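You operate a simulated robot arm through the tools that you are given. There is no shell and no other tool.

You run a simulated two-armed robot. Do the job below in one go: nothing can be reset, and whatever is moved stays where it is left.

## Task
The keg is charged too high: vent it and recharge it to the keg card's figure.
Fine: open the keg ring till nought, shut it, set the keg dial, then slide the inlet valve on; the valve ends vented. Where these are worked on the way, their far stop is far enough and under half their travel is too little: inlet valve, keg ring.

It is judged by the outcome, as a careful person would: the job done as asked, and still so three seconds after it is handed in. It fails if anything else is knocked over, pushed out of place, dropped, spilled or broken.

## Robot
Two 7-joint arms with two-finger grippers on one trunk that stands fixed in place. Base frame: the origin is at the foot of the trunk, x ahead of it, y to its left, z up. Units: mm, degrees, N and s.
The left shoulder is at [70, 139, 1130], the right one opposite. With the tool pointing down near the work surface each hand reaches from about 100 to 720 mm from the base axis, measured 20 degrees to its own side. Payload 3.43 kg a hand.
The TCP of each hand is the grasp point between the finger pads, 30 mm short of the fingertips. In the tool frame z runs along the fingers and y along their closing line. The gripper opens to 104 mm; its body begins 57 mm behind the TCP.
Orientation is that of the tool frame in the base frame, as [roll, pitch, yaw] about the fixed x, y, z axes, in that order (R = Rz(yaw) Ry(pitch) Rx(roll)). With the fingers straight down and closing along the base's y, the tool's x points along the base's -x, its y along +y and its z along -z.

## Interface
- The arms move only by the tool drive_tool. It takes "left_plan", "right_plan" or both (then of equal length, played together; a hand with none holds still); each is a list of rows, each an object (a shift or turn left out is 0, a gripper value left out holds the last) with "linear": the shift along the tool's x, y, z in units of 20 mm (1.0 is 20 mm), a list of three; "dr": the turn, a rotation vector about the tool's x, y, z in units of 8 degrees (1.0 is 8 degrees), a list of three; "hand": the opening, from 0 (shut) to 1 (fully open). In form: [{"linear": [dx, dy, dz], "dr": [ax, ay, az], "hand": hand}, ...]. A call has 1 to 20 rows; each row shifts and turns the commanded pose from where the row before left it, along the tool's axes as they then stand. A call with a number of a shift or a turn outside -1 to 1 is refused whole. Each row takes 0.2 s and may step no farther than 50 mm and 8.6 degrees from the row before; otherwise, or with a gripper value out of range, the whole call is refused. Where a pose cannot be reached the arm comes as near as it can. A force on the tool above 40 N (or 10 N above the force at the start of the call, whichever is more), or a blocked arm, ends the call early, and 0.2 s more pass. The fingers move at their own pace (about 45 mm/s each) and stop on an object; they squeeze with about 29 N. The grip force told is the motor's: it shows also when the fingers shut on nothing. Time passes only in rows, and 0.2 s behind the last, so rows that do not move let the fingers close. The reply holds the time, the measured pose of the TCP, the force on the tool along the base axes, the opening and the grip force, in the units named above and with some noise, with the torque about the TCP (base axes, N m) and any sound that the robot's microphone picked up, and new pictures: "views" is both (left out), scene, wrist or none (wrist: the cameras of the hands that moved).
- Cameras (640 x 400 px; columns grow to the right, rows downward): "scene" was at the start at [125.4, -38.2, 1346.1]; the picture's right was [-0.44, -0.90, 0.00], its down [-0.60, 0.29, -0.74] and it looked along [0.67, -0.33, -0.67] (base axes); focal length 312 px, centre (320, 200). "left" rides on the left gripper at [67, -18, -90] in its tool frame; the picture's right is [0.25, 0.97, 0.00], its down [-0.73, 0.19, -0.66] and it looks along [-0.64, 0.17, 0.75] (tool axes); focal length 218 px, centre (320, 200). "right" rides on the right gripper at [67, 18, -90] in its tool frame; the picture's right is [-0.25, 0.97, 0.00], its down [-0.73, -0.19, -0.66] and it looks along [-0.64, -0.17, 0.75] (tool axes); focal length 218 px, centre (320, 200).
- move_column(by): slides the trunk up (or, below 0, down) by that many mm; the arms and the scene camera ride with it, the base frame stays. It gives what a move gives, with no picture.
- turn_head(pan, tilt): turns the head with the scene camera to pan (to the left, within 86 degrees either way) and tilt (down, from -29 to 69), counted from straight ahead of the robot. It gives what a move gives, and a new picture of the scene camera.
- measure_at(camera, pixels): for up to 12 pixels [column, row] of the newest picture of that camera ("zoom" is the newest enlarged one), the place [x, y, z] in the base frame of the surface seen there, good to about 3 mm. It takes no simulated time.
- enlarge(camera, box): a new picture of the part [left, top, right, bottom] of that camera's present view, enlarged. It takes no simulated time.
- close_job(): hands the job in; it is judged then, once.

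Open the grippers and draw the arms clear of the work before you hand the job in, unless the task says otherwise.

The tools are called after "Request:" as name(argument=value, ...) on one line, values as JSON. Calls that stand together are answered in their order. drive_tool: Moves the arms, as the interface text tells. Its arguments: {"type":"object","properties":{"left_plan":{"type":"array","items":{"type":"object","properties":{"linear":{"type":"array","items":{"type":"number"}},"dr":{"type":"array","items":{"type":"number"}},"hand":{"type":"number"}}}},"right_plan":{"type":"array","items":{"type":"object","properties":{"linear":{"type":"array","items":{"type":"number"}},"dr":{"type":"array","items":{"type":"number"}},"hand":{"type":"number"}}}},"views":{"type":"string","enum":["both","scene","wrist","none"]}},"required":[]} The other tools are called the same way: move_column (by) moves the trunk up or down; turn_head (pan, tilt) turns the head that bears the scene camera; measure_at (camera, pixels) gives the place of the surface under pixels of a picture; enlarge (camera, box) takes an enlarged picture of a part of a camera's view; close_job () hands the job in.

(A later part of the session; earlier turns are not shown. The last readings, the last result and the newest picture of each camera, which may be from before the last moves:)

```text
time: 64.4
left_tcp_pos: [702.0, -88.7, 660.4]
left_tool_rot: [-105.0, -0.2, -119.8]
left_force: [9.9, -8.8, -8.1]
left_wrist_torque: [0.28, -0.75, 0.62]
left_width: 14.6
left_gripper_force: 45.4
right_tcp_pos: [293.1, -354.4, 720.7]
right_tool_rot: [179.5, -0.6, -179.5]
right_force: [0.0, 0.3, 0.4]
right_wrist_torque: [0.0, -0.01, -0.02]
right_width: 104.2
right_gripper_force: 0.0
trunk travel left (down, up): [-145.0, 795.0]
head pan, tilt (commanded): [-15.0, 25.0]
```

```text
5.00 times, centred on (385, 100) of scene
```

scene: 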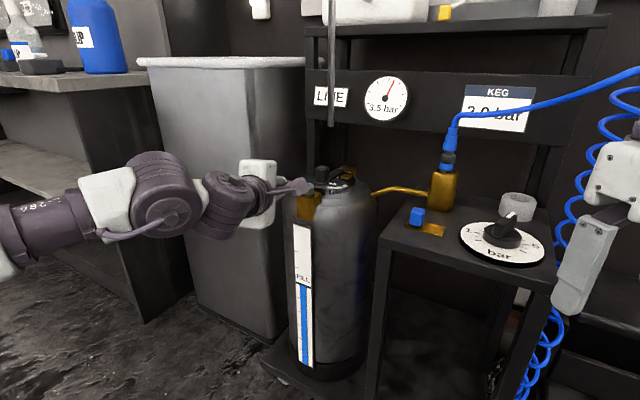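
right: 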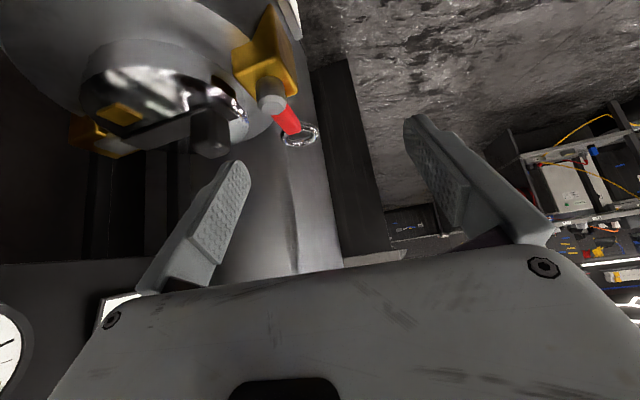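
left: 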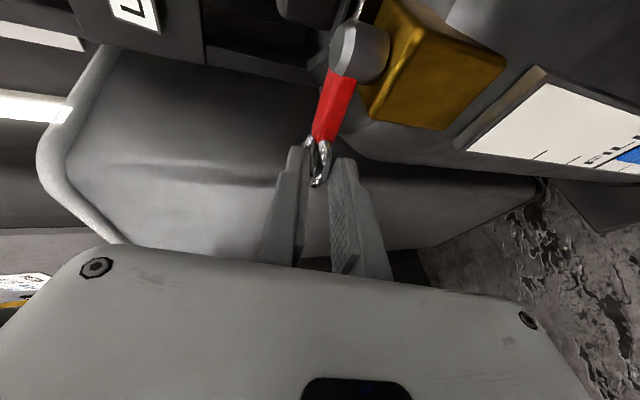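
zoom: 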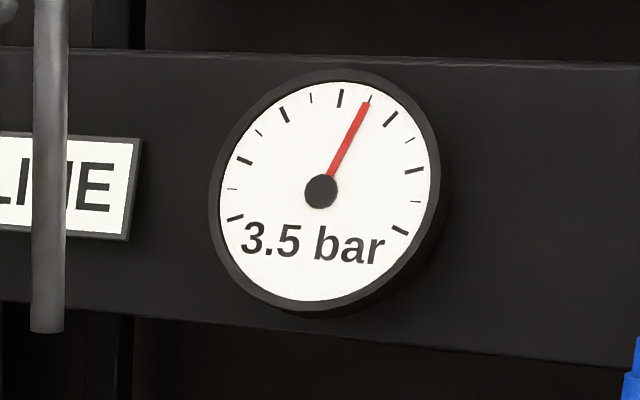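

The hand moved 17 mm with about 13 N resistance, but the grip narrowed to 14.6 mm so the ring may have slipped or tilted. I measure the bar and ring now to see how the lever moved.

Request:
measure_at(camera="left", pixels=[[345, 70], [360, 55], [337, 95], [330, 115], [323, 130], [318, 150], [310, 145], [322, 165], [318, 182], [327, 150]])

Request:
enlarge(camera="scene", box=[250, 150, 350, 220])

```text
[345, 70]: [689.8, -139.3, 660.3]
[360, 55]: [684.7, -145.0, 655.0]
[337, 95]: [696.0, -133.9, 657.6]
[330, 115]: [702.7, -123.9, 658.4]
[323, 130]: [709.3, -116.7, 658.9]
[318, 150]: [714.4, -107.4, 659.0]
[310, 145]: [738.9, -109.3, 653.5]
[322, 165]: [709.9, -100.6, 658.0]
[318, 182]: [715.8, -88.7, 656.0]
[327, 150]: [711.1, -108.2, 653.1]
```

```text
5.71 times, centred on (300, 185) of scene
```

zoom: 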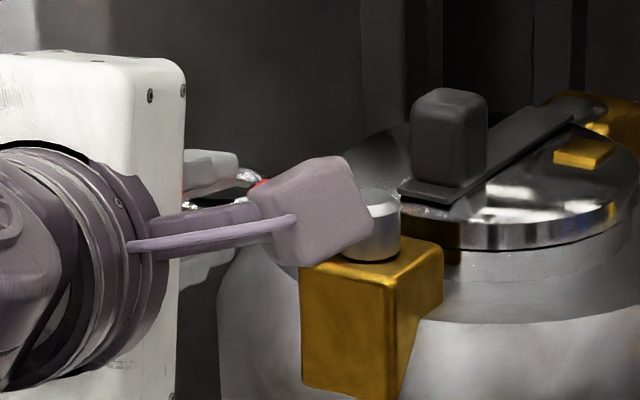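

The lever has turned about 8–10° outward, so it does swing that way, though the pads slip a little. I continue more slowly along the arc.

Request:
drive_tool(left_plan=[{"linear": [0, 0.065, -0.241]}, {"linear": [0, 0.065, -0.241]}, {"linear": [0, 0.065, -0.241]}, {"linear": [0, 0.065, -0.241]}], views="both")

Request:
enlarge(camera="left", box=[240, 40, 420, 180])

Request:
measure_at(camera="left", pixels=[[355, 60], [340, 85], [330, 105], [325, 120], [318, 140], [318, 165], [312, 140], [322, 150]])

```text
time: 65.4
left_tcp_pos: [682.7, -77.4, 659.6]
left_tool_rot: [-105.0, 0.1, -119.8]
left_force: [0.3, 0.8, 0.8]
left_wrist_torque: [-0.01, -0.02, -0.01]
left_width: 0.3
left_gripper_force: 34.1
right_tcp_pos: [291.6, -352.5, 720.9]
right_tool_rot: [179.5, -0.4, -179.4]
right_force: [-0.5, 0.3, 0.3]
right_wrist_torque: [-0.04, -0.03, 0.03]
right_width: 104.2
right_gripper_force: 0.1
trunk travel left (down, up): [-145.0, 795.0]
head pan, tilt (commanded): [-15.0, 25.0]
```

scene: 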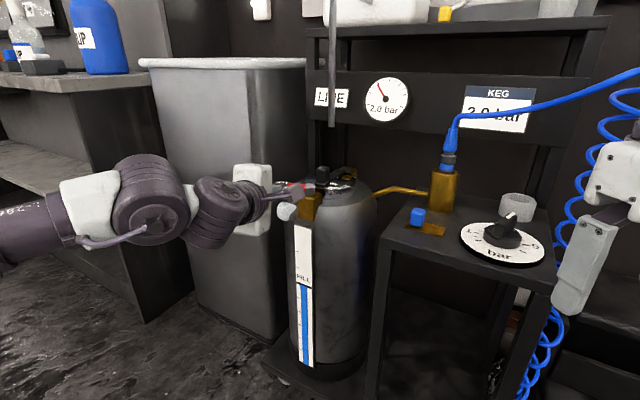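
left: 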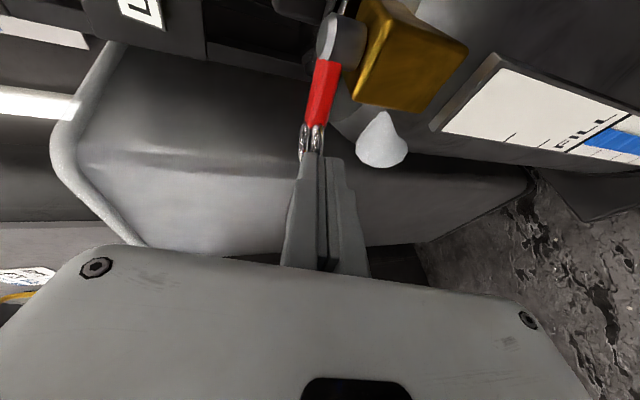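

```text
2.86 times, centred on (330, 110) of left
```

zoom: 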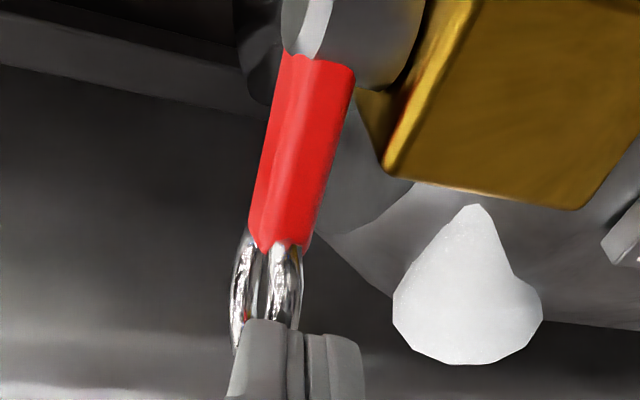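

```text
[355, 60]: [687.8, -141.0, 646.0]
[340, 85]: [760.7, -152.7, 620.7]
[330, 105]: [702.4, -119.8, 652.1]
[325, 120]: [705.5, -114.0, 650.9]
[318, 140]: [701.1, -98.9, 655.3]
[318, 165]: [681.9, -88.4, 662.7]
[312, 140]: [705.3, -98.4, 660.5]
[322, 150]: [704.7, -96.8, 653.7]
```

The pads slipped off, but the valve is venting: a white plume shows at (383,140) in the left view and the gauge already reads 2.0 and falling. I hold still briefly and look at the gauge and the lever's position.

Request:
drive_tool(left_plan=[{}, {}, {}], views="both")

Request:
enlarge(camera="scene", box=[240, 70, 440, 220])

Request:
enlarge(camera="left", box=[260, 0, 420, 180])

```text
time: 66.2
left_tcp_pos: [684.3, -79.0, 660.4]
left_tool_rot: [-105.1, 0.0, -119.9]
left_force: [-0.2, -0.1, -0.1]
left_wrist_torque: [0.01, -0.03, 0.02]
left_width: 0.3
left_gripper_force: 34.5
right_tcp_pos: [291.6, -352.6, 720.8]
right_tool_rot: [179.5, -0.4, -179.5]
right_force: [0.3, 0.2, 0.1]
right_wrist_torque: [-0.02, -0.04, -0.04]
right_width: 104.3
right_gripper_force: 0.0
trunk travel left (down, up): [-145.0, 795.0]
head pan, tilt (commanded): [-15.0, 25.0]
```

scene: 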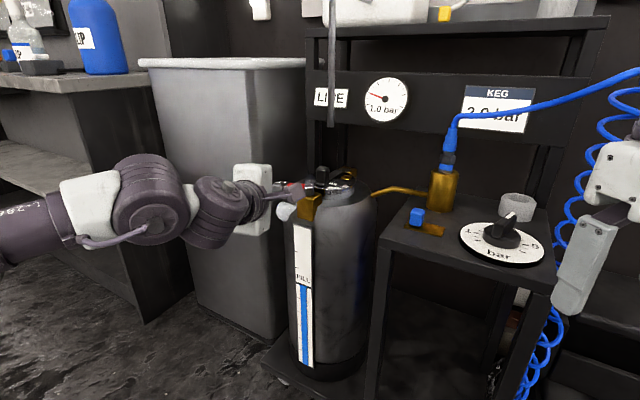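
left: 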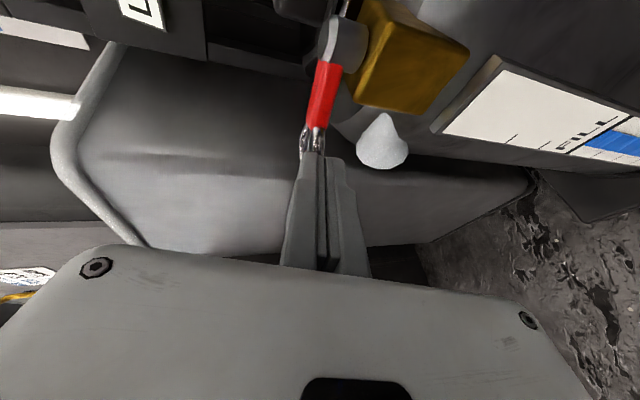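

```text
2.67 times, centred on (340, 145) of scene
```

zoom: 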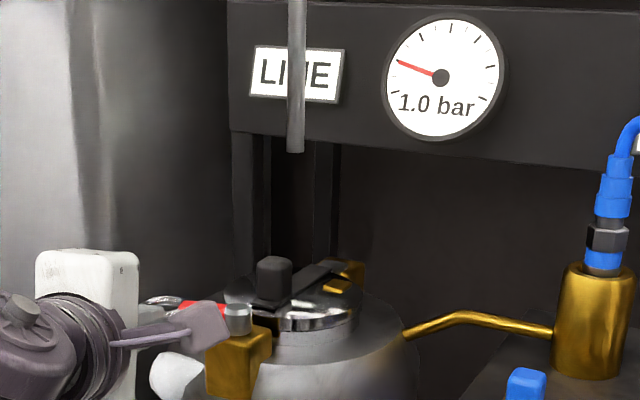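

```text
2.22 times, centred on (340, 90) of left
```

zoom: 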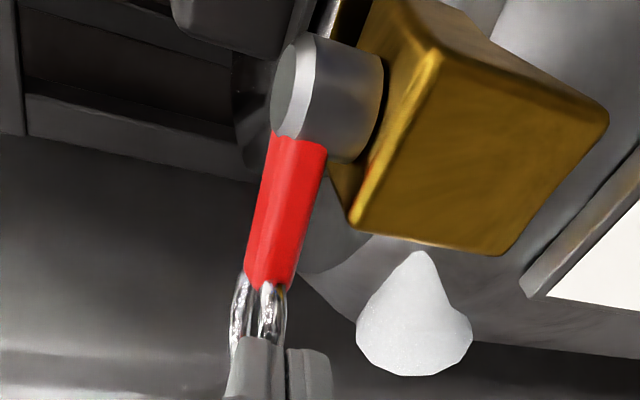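

The gauge is down to 1.0 and the plume persists, so the lever stays open by itself. I measure the lever's angle now to see how far along it is.

Request:
measure_at(camera="left", pixels=[[322, 75], [318, 95], [316, 110], [318, 140], [303, 140], [304, 150], [325, 100], [310, 120], [328, 45], [345, 30]])

Request:
drive_tool(left_plan=[{}, {}, {}], views="scene")

Request:
enlarge(camera="scene", box=[240, 70, 440, 220])

```text
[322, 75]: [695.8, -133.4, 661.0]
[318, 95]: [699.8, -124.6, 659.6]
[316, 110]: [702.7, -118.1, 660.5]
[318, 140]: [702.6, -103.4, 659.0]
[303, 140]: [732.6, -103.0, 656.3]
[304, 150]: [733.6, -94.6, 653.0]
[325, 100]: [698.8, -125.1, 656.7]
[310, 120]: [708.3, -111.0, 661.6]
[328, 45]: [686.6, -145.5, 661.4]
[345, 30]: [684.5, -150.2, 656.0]
```

```text
time: 67.0
left_tcp_pos: [684.2, -77.7, 659.6]
left_tool_rot: [-105.0, 0.0, -119.8]
left_force: [-0.7, -0.5, -0.3]
left_wrist_torque: [0.0, 0.01, 0.01]
left_width: 0.1
left_gripper_force: 34.5
right_tcp_pos: [291.8, -352.6, 721.4]
right_tool_rot: [179.5, -0.3, -179.6]
right_force: [0.0, 0.2, 0.2]
right_wrist_torque: [-0.02, 0.0, 0.0]
right_width: 104.1
right_gripper_force: 0.2
trunk travel left (down, up): [-145.0, 795.0]
head pan, tilt (commanded): [-15.0, 25.0]
```

scene: 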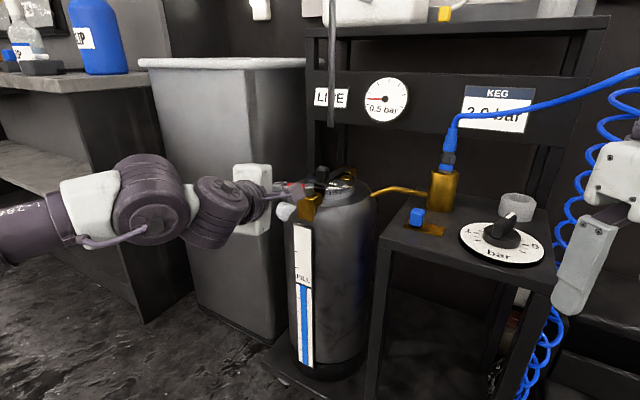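

```text
2.67 times, centred on (340, 145) of scene
```

zoom: 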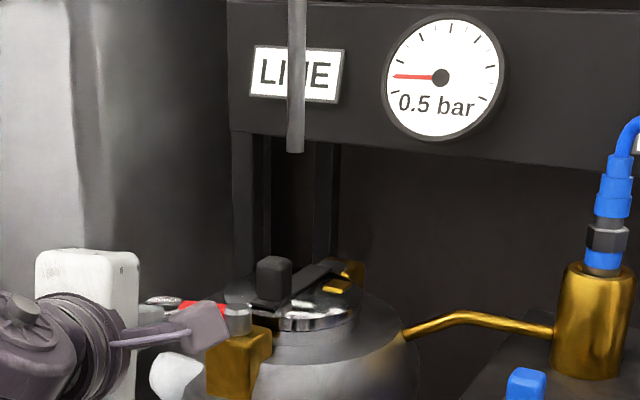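

The gauge reads 0.5 and keeps dropping, with the lever at about 65° (20° open). To be sure it is past half its travel I back off, level the hand so the pads lie flat to the lever, and re-grip it at the bar.

Request:
drive_tool(left_plan=[{"linear": [0, 0, -1], "hand": 0.4}, {"linear": [0, 0, -1]}, {"dr": [0.94, 0, 0]}, {"dr": [0.94, 0, 0]}, {}], views="both")

Request:
enlarge(camera="scene", box=[240, 70, 440, 220])

Request:
enlarge(camera="left", box=[220, 0, 420, 180])

```text
time: 68.2
left_tcp_pos: [651.3, -59.7, 670.2]
left_tool_rot: [-89.9, 0.0, -119.8]
left_force: [-0.2, -0.1, 0.1]
left_wrist_torque: [-0.04, 0.02, 0.03]
left_width: 41.8
left_gripper_force: 0.0
right_tcp_pos: [290.9, -354.0, 722.1]
right_tool_rot: [179.5, -0.4, -179.5]
right_force: [0.4, -0.3, 0.2]
right_wrist_torque: [0.0, -0.05, 0.03]
right_width: 104.0
right_gripper_force: 0.1
trunk travel left (down, up): [-145.0, 795.0]
head pan, tilt (commanded): [-15.0, 25.0]
```

scene: 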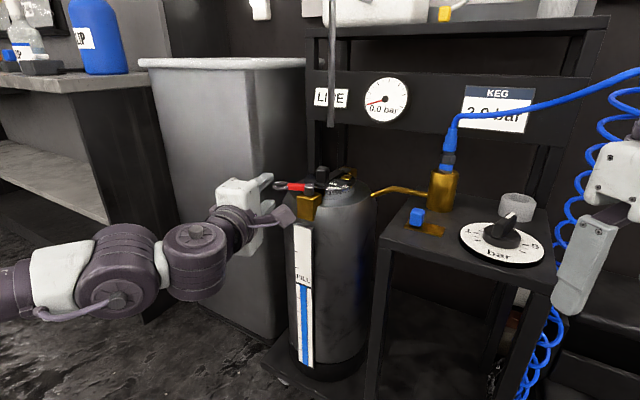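
left: 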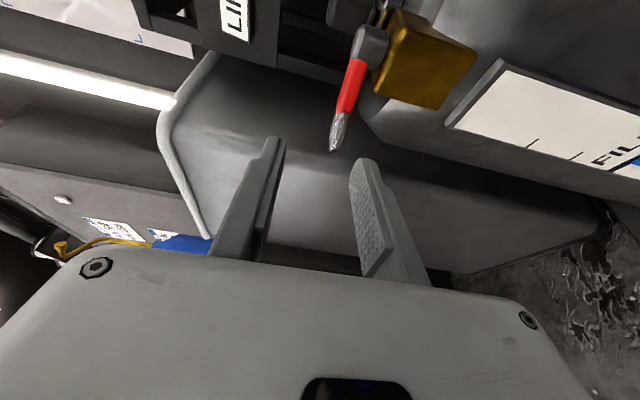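

```text
2.67 times, centred on (340, 145) of scene
```

zoom: 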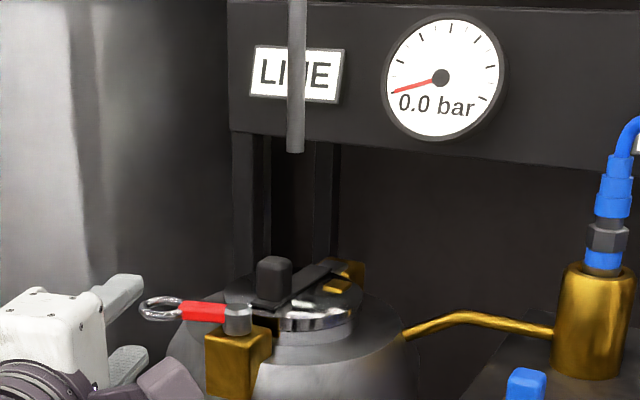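

```text
2.22 times, centred on (320, 90) of left
```

zoom: 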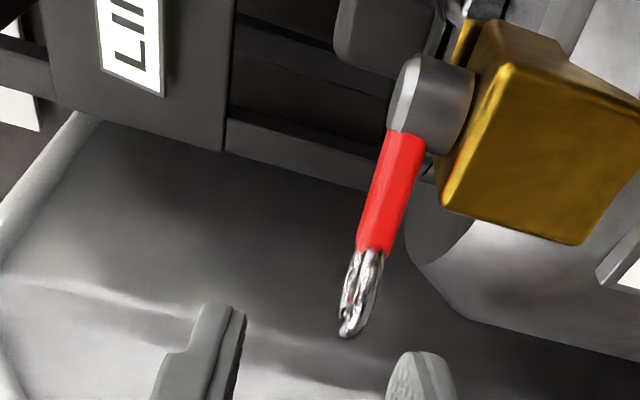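

The gauge reads 0.0 and the plume has gone. I measure the lever again to see whether it stayed open or sprang back.

Request:
measure_at(camera="left", pixels=[[355, 75], [350, 90], [346, 105], [343, 118], [340, 130], [333, 145], [345, 130], [370, 40], [360, 60], [385, 35]])

Request:
measure_at(camera="scene", pixels=[[296, 184], [300, 186], [307, 186], [313, 187], [318, 187], [325, 188], [328, 190]])

Request:
enlarge(camera="scene", box=[270, 150, 370, 220])

```text
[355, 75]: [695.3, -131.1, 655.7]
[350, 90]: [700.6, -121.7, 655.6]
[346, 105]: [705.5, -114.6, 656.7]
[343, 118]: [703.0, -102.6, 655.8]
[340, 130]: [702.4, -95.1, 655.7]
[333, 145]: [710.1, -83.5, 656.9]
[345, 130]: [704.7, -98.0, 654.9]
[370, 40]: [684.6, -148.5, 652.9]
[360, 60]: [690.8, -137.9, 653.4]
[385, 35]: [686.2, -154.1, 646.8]
```

```text
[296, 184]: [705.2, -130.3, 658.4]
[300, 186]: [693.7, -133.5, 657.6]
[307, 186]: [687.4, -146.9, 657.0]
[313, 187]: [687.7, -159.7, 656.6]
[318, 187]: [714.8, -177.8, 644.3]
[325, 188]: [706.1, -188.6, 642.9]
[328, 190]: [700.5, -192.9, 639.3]
```

```text
5.71 times, centred on (320, 185) of scene
```

zoom: 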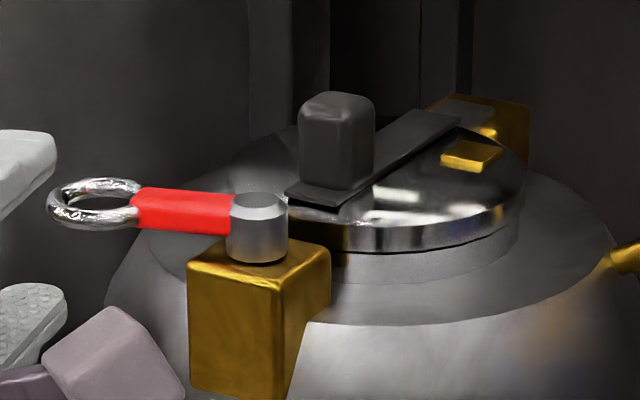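

The lever has stayed at about 63° with the gauge at 0.0. To make sure the opening passes half its travel I grip the red bar near the ring, level this time, so I can swing it to its far stop and then shut it.

Request:
drive_tool(left_plan=[{"linear": [0.41, 0.355, 0]}, {"linear": [0.41, 0.355, 0]}, {"linear": [0, 0, 0.78]}, {"linear": [0, 0, 0.78]}, {"linear": [0, 0, 0.78]}, {"linear": [0, 0, 0.78]}], views="both")

Request:
enlarge(camera="scene", box=[250, 150, 350, 220])

Request:
enlarge(camera="left", box=[230, 20, 430, 180])

```text
time: 69.6
left_tcp_pos: [696.4, -105.4, 656.2]
left_tool_rot: [-90.0, 0.0, -119.9]
left_force: [0.0, -0.7, -0.1]
left_wrist_torque: [0.0, -0.01, -0.02]
left_width: 41.5
left_gripper_force: 0.1
right_tcp_pos: [292.1, -353.8, 720.2]
right_tool_rot: [179.4, -0.5, -179.4]
right_force: [0.0, -0.5, -0.4]
right_wrist_torque: [-0.01, 0.02, -0.02]
right_width: 104.1
right_gripper_force: 0.1
trunk travel left (down, up): [-145.0, 795.0]
head pan, tilt (commanded): [-15.0, 25.0]
```

scene: 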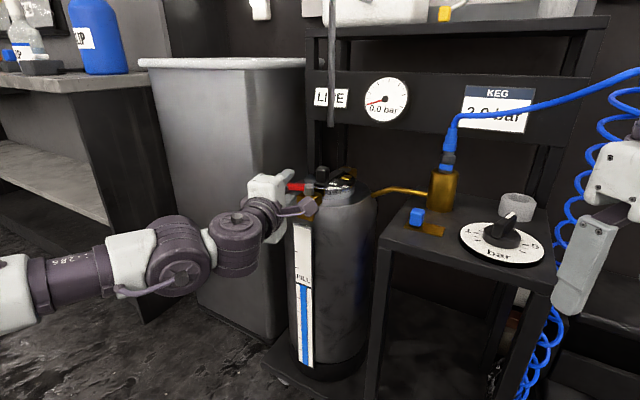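
left: 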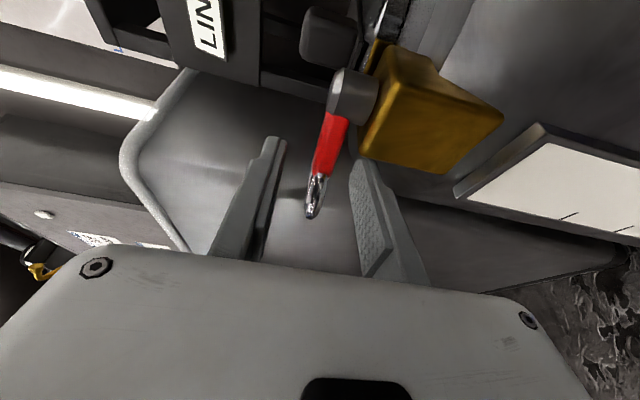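

```text
5.71 times, centred on (300, 185) of scene
```

zoom: 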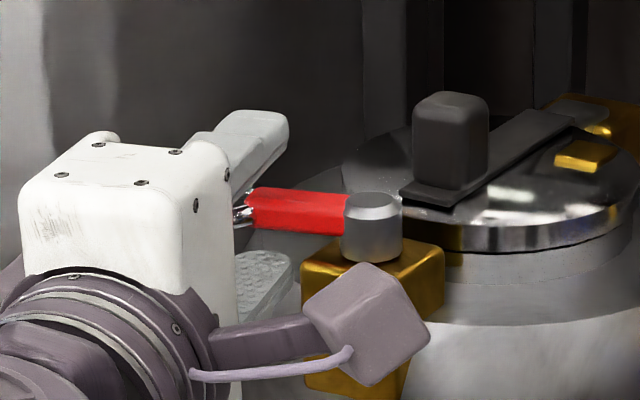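

```text
2.50 times, centred on (330, 100) of left
```

zoom: 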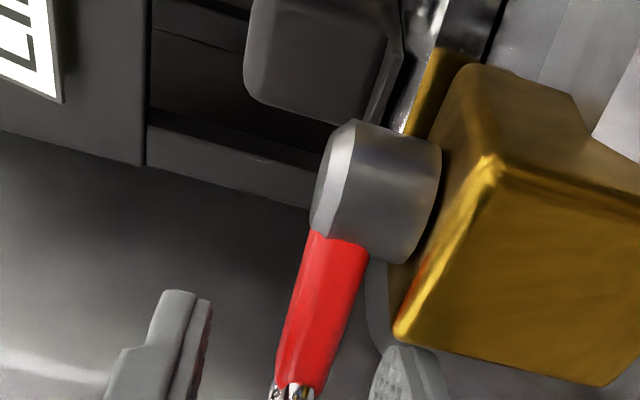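

The bar's end sits between the two pads, mid-height. I close on it.

Request:
drive_tool(left_plan=[{"hand": 0}, {}, {}, {}], views="both")

Request:
enlarge(camera="scene", box=[250, 150, 350, 220])

```text
time: 70.6
left_tcp_pos: [696.3, -104.5, 654.9]
left_tool_rot: [-90.0, 0.0, -119.9]
left_force: [-0.3, 0.0, -5.1]
left_wrist_torque: [0.01, 0.03, -0.05]
left_width: 11.8
left_gripper_force: 44.7
right_tcp_pos: [291.4, -354.6, 720.2]
right_tool_rot: [179.5, -0.5, -179.5]
right_force: [0.1, 0.5, 0.4]
right_wrist_torque: [0.01, 0.02, -0.01]
right_width: 103.9
right_gripper_force: 0.0
trunk travel left (down, up): [-145.0, 795.0]
head pan, tilt (commanded): [-15.0, 25.0]
```

scene: 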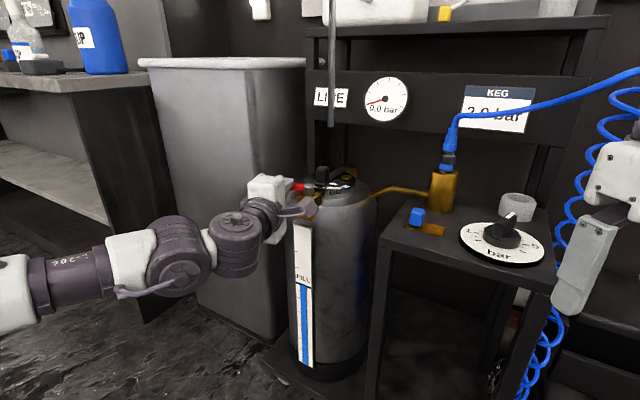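
left: 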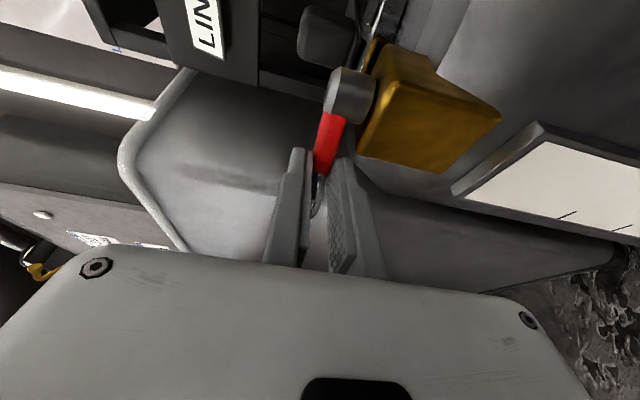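

```text
5.71 times, centred on (300, 185) of scene
```

zoom: 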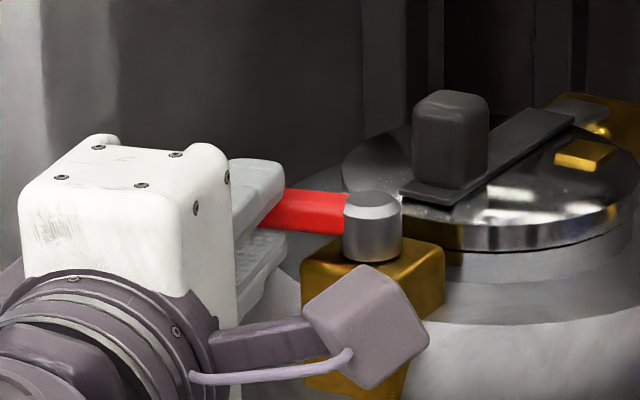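

The bar is held firmly at 11.8 mm. I swing it outward, co-rotating the hand about the post by 8° per row, watching for the stop.

Request:
drive_tool(left_plan=[{"linear": [0.157, 0, -0.302], "dr": [0, -1, 0]}, {"linear": [0.157, 0, -0.302], "dr": [0, -1, 0]}], views="scene")

Request:
enlarge(camera="scene", box=[250, 150, 350, 220])

```text
time: 71.2
left_tcp_pos: [683.8, -106.0, 655.3]
left_tool_rot: [-90.0, -0.1, -103.7]
left_force: [7.3, -5.8, -3.6]
left_wrist_torque: [0.05, 0.05, 0.32]
left_width: 12.0
left_gripper_force: 45.1
right_tcp_pos: [293.1, -354.2, 720.6]
right_tool_rot: [179.5, -0.6, -179.5]
right_force: [0.5, -0.2, 0.9]
right_wrist_torque: [-0.01, 0.04, 0.0]
right_width: 104.1
right_gripper_force: 0.0
trunk travel left (down, up): [-145.0, 795.0]
head pan, tilt (commanded): [-15.0, 25.0]
```

scene: 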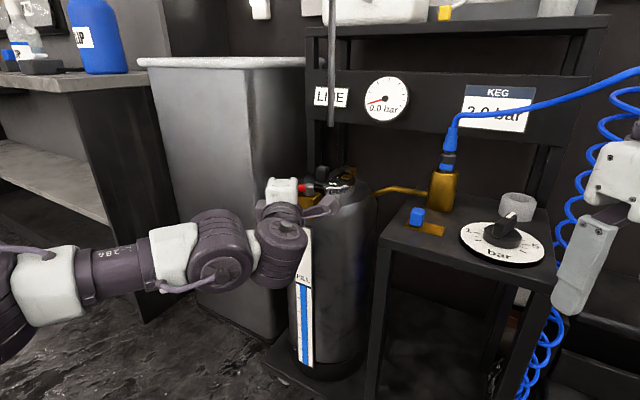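

```text
5.71 times, centred on (300, 185) of scene
```

zoom: 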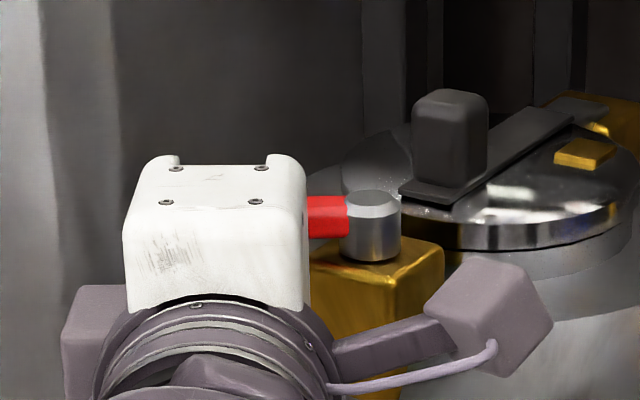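

It moves with about 9 N of resistance and no slip (12.0 mm). I carry on outward, still clear of the block.

Request:
drive_tool(left_plan=[{"linear": [0.157, 0, -0.302], "dr": [0, -1, 0]}, {"linear": [0.157, 0, -0.302], "dr": [0, -1, 0]}], views="scene")

Request:
enlarge(camera="scene", box=[250, 150, 350, 220])

```text
time: 71.8
left_tcp_pos: [672.6, -109.4, 654.3]
left_tool_rot: [-90.0, -0.1, -87.7]
left_force: [18.4, -11.9, -2.4]
left_wrist_torque: [0.07, -0.2, 0.51]
left_width: 11.7
left_gripper_force: 45.3
right_tcp_pos: [294.0, -354.4, 719.6]
right_tool_rot: [179.4, -0.6, -179.5]
right_force: [0.2, -0.4, 0.4]
right_wrist_torque: [0.0, 0.0, -0.03]
right_width: 103.8
right_gripper_force: 0.0
trunk travel left (down, up): [-145.0, 795.0]
head pan, tilt (commanded): [-15.0, 25.0]
```

scene: 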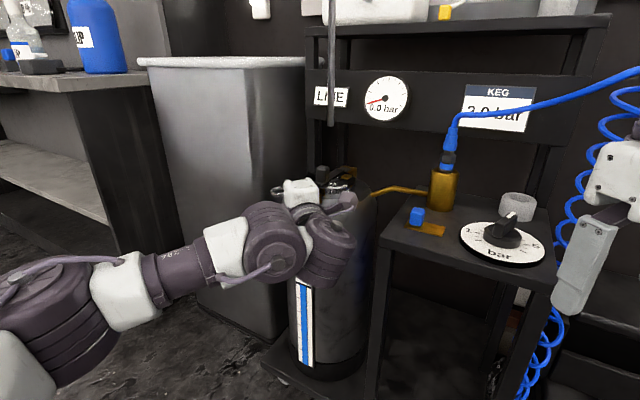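

```text
5.71 times, centred on (300, 185) of scene
```

zoom: 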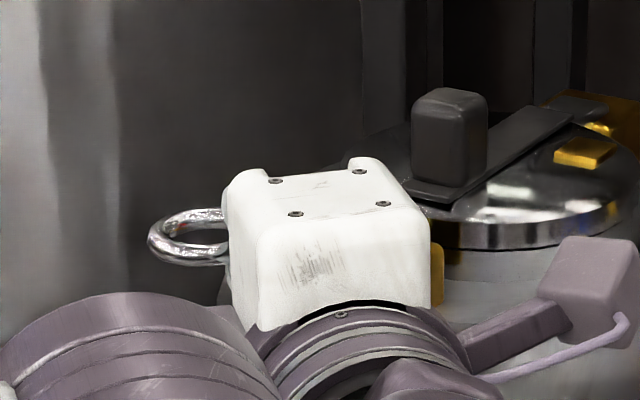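

Resistance rose to 22 N, so it may be at its stop or starting to slip. I measure the ring (visible at about (283,191)) to find the lever's angle.

Request:
measure_at(camera="scene", pixels=[[277, 192], [283, 187.5], [288, 187], [284, 195.5], [289, 195], [278, 189], [280, 195]])

Request:
drive_tool(left_plan=[{"linear": [0.08, 0, -0.15], "dr": [0, -0.5, 0]}], views="both")

Request:
measure_at(camera="scene", pixels=[[277, 192], [283, 187.5], [288, 187], [284, 195.5], [289, 195], [278, 189], [280, 195]])

Request:
enlarge(camera="scene", box=[250, 150, 350, 220])

```text
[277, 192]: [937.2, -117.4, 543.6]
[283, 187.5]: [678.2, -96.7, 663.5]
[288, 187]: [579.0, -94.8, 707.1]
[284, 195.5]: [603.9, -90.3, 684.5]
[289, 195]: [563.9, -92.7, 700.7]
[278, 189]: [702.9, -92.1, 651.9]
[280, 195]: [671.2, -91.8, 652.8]
```

```text
time: 72.2
left_tcp_pos: [668.8, -111.9, 654.9]
left_tool_rot: [-90.1, 0.0, -83.8]
left_force: [22.2, -11.5, 0.7]
left_wrist_torque: [0.05, -0.07, 0.54]
left_width: 11.7
left_gripper_force: 44.6
right_tcp_pos: [292.9, -354.6, 719.4]
right_tool_rot: [179.4, -0.5, -179.5]
right_force: [0.1, 0.0, 0.3]
right_wrist_torque: [0.0, 0.01, -0.01]
right_width: 103.9
right_gripper_force: 0.1
trunk travel left (down, up): [-145.0, 795.0]
head pan, tilt (commanded): [-15.0, 25.0]
```

scene: 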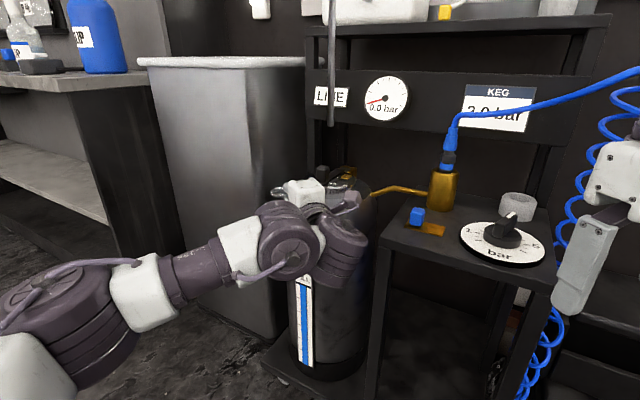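
left: 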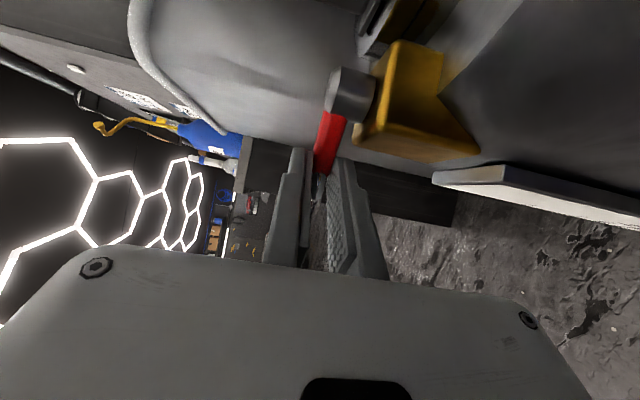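

```text
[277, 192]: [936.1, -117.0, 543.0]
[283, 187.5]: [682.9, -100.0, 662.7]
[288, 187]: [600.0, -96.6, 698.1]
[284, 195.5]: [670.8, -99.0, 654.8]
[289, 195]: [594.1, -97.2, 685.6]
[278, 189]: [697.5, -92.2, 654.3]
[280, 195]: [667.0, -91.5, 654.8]
```

```text
5.71 times, centred on (300, 185) of scene
```

zoom: 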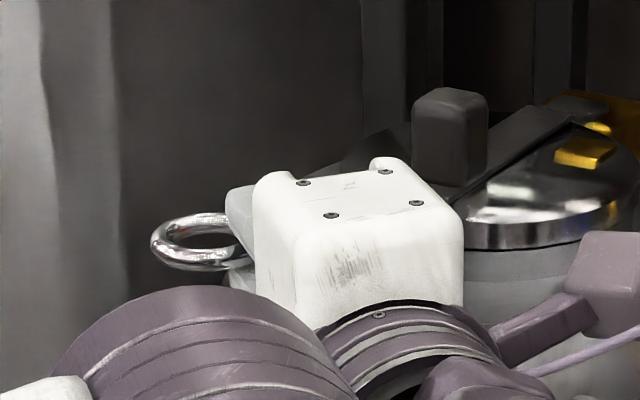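

The ring is now at about 96°, roughly 50° open, and the last step only slipped with 25 N, so that is the far stop; the gauge reads 0.0. I swing it back to shut, first 40°.

Request:
drive_tool(left_plan=[{"linear": [-0.1, 0, 0.31], "dr": [0, 1, 0]}, {"linear": [-0.1, 0, 0.31], "dr": [0, 1, 0]}, {"linear": [-0.1, 0, 0.31], "dr": [0, 1, 0]}, {"linear": [-0.1, 0, 0.31], "dr": [0, 1, 0]}, {"linear": [-0.1, 0, 0.31], "dr": [0, 1, 0]}], views="both")

Request:
enlarge(camera="scene", box=[250, 150, 350, 220])

Request:
enlarge(camera="left", box=[230, 20, 430, 180])

```text
time: 73.4
left_tcp_pos: [699.7, -103.8, 655.0]
left_tool_rot: [-90.1, 0.1, -123.9]
left_force: [-2.2, 11.2, -4.6]
left_wrist_torque: [-0.06, 0.11, -0.15]
left_width: 11.6
left_gripper_force: 45.0
right_tcp_pos: [291.2, -352.8, 721.7]
right_tool_rot: [179.6, -0.5, -179.4]
right_force: [-0.2, 0.0, 0.4]
right_wrist_torque: [-0.01, 0.03, -0.01]
right_width: 103.9
right_gripper_force: 0.1
trunk travel left (down, up): [-145.0, 795.0]
head pan, tilt (commanded): [-15.0, 25.0]
```

scene: 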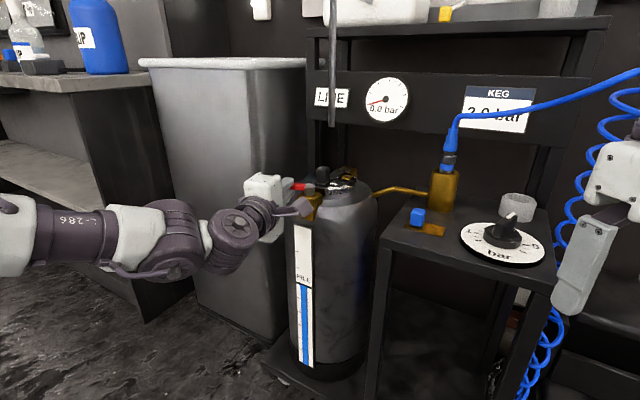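
left: 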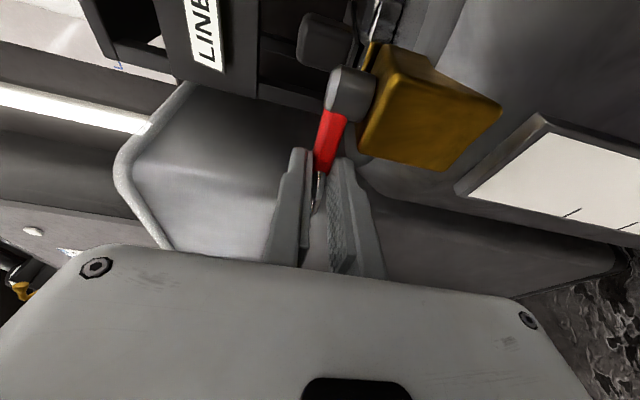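

```text
5.71 times, centred on (300, 185) of scene
```

zoom: 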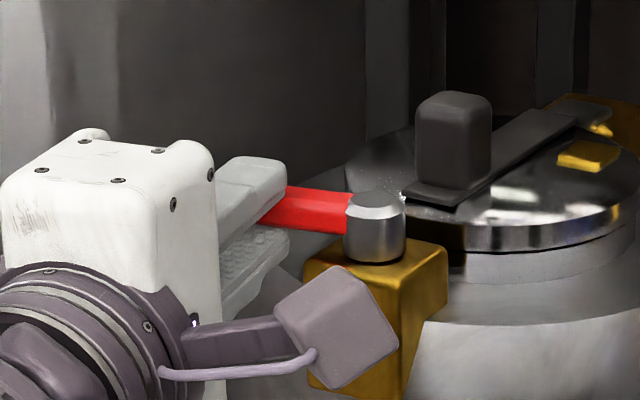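

```text
2.50 times, centred on (330, 100) of left
```

zoom: 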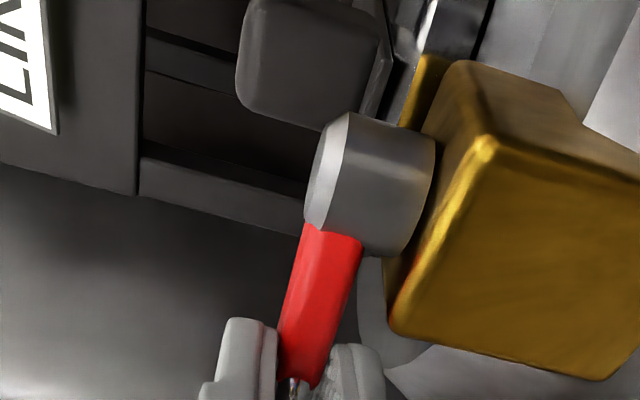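

The lever is back to about 56°. I keep closing in 4° steps until it comes up against its shut stop.

Request:
drive_tool(left_plan=[{"linear": [-0.065, 0, 0.162], "dr": [0, 0.5, 0]}, {"linear": [-0.065, 0, 0.162], "dr": [0, 0.5, 0]}, {"linear": [-0.065, 0, 0.162], "dr": [0, 0.5, 0]}, {"linear": [-0.065, 0, 0.162], "dr": [0, 0.5, 0]}], views="both")

Request:
enlarge(camera="scene", box=[250, 150, 350, 220])

Request:
enlarge(camera="left", box=[230, 20, 430, 180])

```text
time: 74.4
left_tcp_pos: [713.0, -109.7, 654.7]
left_tool_rot: [-90.0, -0.1, -139.9]
left_force: [-17.1, 22.0, -12.6]
left_wrist_torque: [0.15, 0.05, 1.11]
left_width: 12.1
left_gripper_force: 44.8
right_tcp_pos: [291.1, -352.0, 720.9]
right_tool_rot: [179.6, -0.4, -179.4]
right_force: [0.1, -0.6, 0.3]
right_wrist_torque: [-0.04, -0.03, 0.02]
right_width: 103.8
right_gripper_force: 0.1
trunk travel left (down, up): [-145.0, 795.0]
head pan, tilt (commanded): [-15.0, 25.0]
```

scene: 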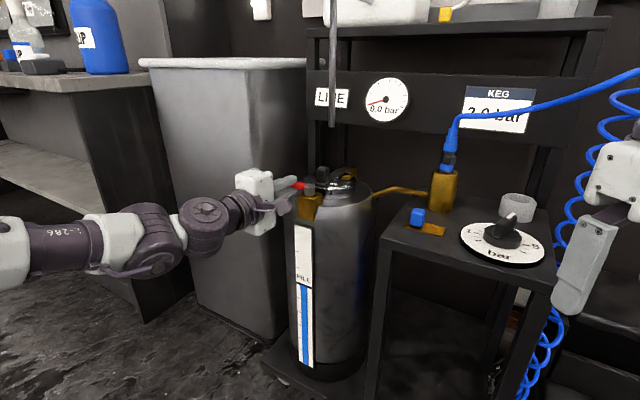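
left: 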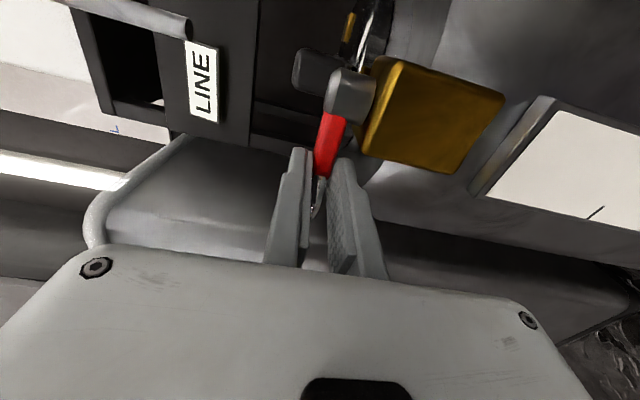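

```text
5.71 times, centred on (300, 185) of scene
```

zoom: 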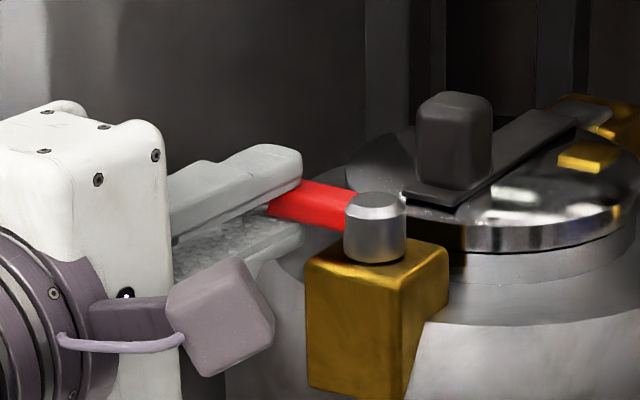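

```text
2.50 times, centred on (330, 100) of left
```

zoom: 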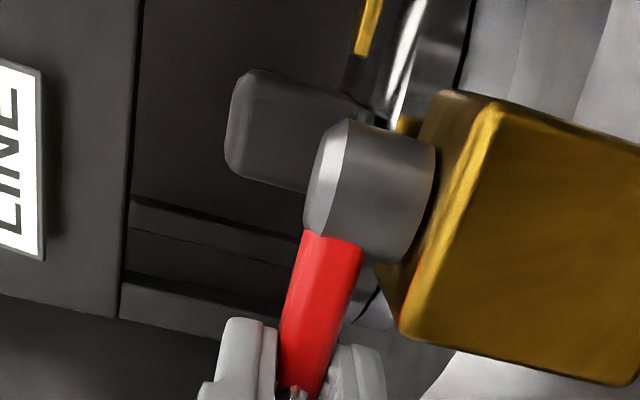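

The load climbed to 30 N against the shut stop. I open the pads, back straight out, and check the lever's resting angle and the gauge.

Request:
drive_tool(left_plan=[{"hand": 0.42}, {}, {}, {"linear": [0, 0, -0.9]}, {"linear": [0, 0, -0.9]}, {"linear": [0, 0, -0.9]}, {"linear": [0, 0, -0.9]}, {"linear": [0, 0, -0.9]}, {}], views="both")

Request:
enlarge(camera="scene", box=[260, 150, 360, 220])

Request:
measure_at(camera="scene", pixels=[[286, 182], [288, 184], [292, 184], [298, 185], [304, 186], [312, 187], [290, 187], [290, 181]])

```text
time: 76.4
left_tcp_pos: [655.1, -41.7, 655.8]
left_tool_rot: [-89.9, 0.0, -139.8]
left_force: [-0.4, -0.7, 0.2]
left_wrist_torque: [-0.03, 0.0, -0.02]
left_width: 43.7
left_gripper_force: 0.0
right_tcp_pos: [291.1, -353.0, 721.3]
right_tool_rot: [179.5, -0.4, -179.5]
right_force: [0.6, -0.3, 0.7]
right_wrist_torque: [0.0, 0.03, 0.03]
right_width: 104.1
right_gripper_force: 0.1
trunk travel left (down, up): [-145.0, 795.0]
head pan, tilt (commanded): [-15.0, 25.0]
```

scene: 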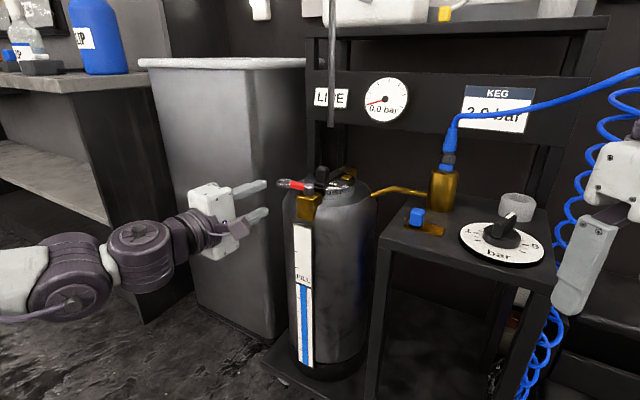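
left: 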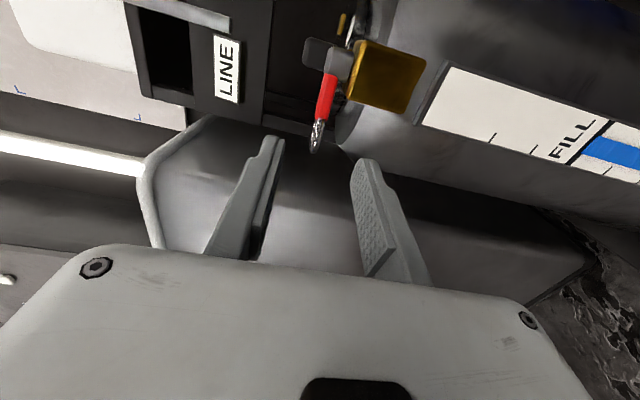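

```text
5.71 times, centred on (310, 185) of scene
```

zoom: 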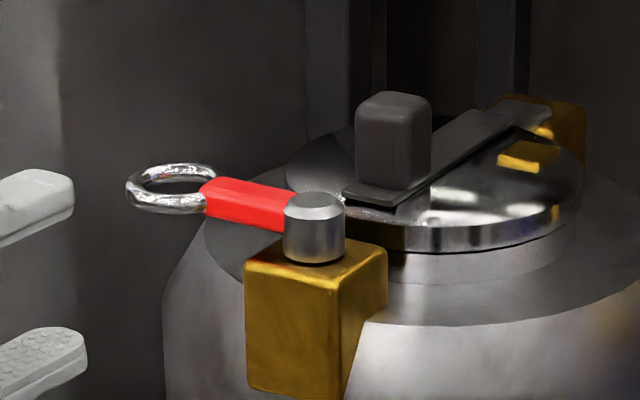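

```text
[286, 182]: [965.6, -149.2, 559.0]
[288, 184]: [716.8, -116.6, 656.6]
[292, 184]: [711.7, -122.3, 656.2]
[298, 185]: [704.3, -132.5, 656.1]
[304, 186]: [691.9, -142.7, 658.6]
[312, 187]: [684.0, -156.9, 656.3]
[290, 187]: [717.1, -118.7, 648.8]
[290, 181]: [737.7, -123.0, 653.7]
```

The lever image matches its original shut place exactly (ring at (172,188) in the enlargement) and the gauge reads 0.0. Next I draw the left hand back and raise the trunk 180 mm so the right hand can work the dial and valve.

Request:
drive_tool(left_plan=[{"linear": [0, 0, -1]}, {"linear": [0, 0, -1]}, {"linear": [0, 0, -1]}, {"linear": [0, 0, -1]}, {"linear": [0, 0, -1]}, {"linear": [0, 0, -1]}, {"linear": [0, 0, -1]}], views="none")

Request:
move_column(by=180)

Request:
turn_head(pan=-32, tilt=40)

```text
time: 78.0
left_tcp_pos: [563.0, 67.3, 655.1]
left_tool_rot: [-90.0, 0.1, -139.8]
left_force: [0.1, -0.4, -0.4]
left_wrist_torque: [-0.03, 0.0, -0.03]
left_width: 43.7
left_gripper_force: 0.0
right_tcp_pos: [291.2, -353.0, 720.6]
right_tool_rot: [179.5, -0.4, -179.6]
right_force: [-0.6, -0.3, -0.7]
right_wrist_torque: [0.01, 0.01, 0.01]
right_width: 104.1
right_gripper_force: 0.0
trunk travel left (down, up): [-145.0, 795.0]
head pan, tilt (commanded): [-15.0, 25.0]
```

```text
time: 80.0
left_tcp_pos: [564.2, 66.3, 835.3]
left_tool_rot: [-90.0, -0.1, -139.8]
left_force: [0.2, 0.9, 0.4]
left_wrist_torque: [0.01, 0.01, 0.0]
left_width: 43.6
left_gripper_force: 0.1
right_tcp_pos: [292.1, -352.1, 901.1]
right_tool_rot: [179.4, -0.5, -179.6]
right_force: [0.2, 0.1, 0.4]
right_wrist_torque: [0.0, -0.05, -0.01]
right_width: 104.0
right_gripper_force: 0.1
trunk travel left (down, up): [-325.0, 615.0]
head pan, tilt (commanded): [-15.0, 25.0]
```

```text
time: 80.8
left_tcp_pos: [563.6, 65.8, 836.5]
left_tool_rot: [-90.0, 0.0, -139.7]
left_force: [1.3, -0.2, -0.7]
left_wrist_torque: [0.0, 0.0, -0.01]
left_width: 43.5
left_gripper_force: 0.1
right_tcp_pos: [291.6, -354.0, 900.8]
right_tool_rot: [179.4, -0.5, -179.5]
right_force: [-0.3, -0.2, 0.5]
right_wrist_torque: [0.02, 0.03, 0.0]
right_width: 104.0
right_gripper_force: 0.0
trunk travel left (down, up): [-325.0, 615.0]
head pan, tilt (commanded): [-32.0, 40.0]
```

scene: 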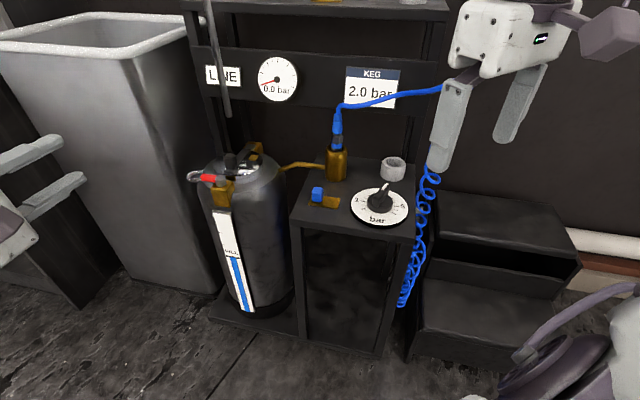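

The gauge holds 0.0 with the ring shut. I measure the dial, knob, slider and hose coil from here to plan the right hand's descent.

Request:
enlarge(camera="scene", box=[290, 140, 450, 240])

Request:
measure_at(camera="scene", pixels=[[430, 175], [425, 200], [420, 235], [410, 280], [440, 90], [400, 97], [370, 105], [338, 115], [380, 205], [387, 187], [375, 208], [316, 192]])

Request:
measure_at(camera="scene", pixels=[[351, 205], [408, 207], [378, 189], [380, 226], [308, 201], [338, 205], [312, 196], [322, 196], [416, 185], [413, 240], [294, 225], [338, 160]])

```text
4.00 times, centred on (370, 190) of scene
```

zoom: 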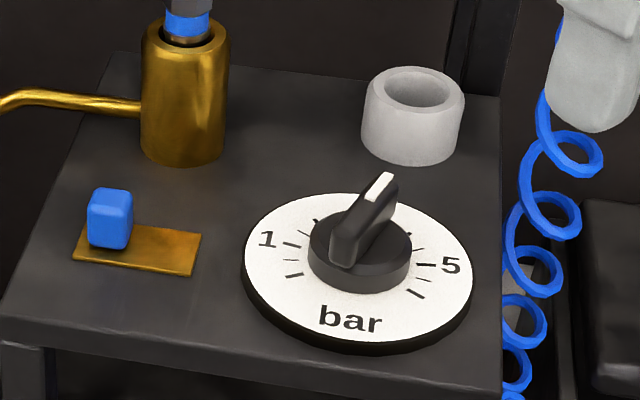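

```text
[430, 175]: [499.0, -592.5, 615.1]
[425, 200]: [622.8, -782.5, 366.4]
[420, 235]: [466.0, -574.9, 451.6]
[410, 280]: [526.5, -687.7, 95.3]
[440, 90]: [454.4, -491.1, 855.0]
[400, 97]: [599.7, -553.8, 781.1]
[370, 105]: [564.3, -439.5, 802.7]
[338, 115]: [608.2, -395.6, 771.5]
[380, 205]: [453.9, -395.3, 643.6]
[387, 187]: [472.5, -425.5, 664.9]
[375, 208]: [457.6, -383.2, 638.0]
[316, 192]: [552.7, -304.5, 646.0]
```

```text
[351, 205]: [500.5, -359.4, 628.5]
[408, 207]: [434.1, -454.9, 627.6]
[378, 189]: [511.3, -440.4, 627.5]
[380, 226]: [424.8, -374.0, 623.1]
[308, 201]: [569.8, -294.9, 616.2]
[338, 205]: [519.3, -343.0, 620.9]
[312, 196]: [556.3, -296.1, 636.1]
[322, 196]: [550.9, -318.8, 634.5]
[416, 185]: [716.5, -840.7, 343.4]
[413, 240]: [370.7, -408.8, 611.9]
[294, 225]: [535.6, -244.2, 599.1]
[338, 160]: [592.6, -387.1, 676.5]
```

The slider sits at about (553,-306), the dial centre near (468,-406), and the hose passes right of the dial at z≈800–860. I enlarge the hose to place it exactly before coming down beside it.

Request:
enlarge(camera="scene", box=[325, 75, 475, 175])

```text
4.00 times, centred on (400, 125) of scene
```

zoom: 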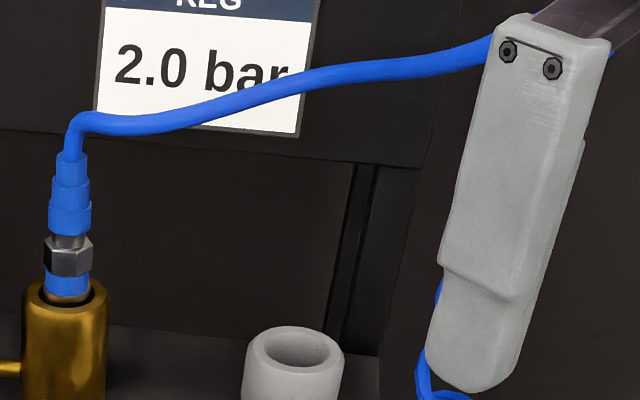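

Request:
measure_at(camera="zoom", pixels=[[75, 140], [110, 122], [170, 118], [230, 100], [300, 80], [360, 70], [420, 64], [475, 52], [613, 47], [440, 290], [420, 360], [65, 255]])

```text
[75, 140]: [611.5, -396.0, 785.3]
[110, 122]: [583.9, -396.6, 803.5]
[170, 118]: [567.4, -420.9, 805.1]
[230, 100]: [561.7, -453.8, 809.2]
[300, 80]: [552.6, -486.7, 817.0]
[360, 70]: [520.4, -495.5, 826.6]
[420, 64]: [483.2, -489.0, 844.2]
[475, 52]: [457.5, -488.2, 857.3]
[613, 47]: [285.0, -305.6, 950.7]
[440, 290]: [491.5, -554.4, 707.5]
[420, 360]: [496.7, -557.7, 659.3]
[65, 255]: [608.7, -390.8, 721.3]
```

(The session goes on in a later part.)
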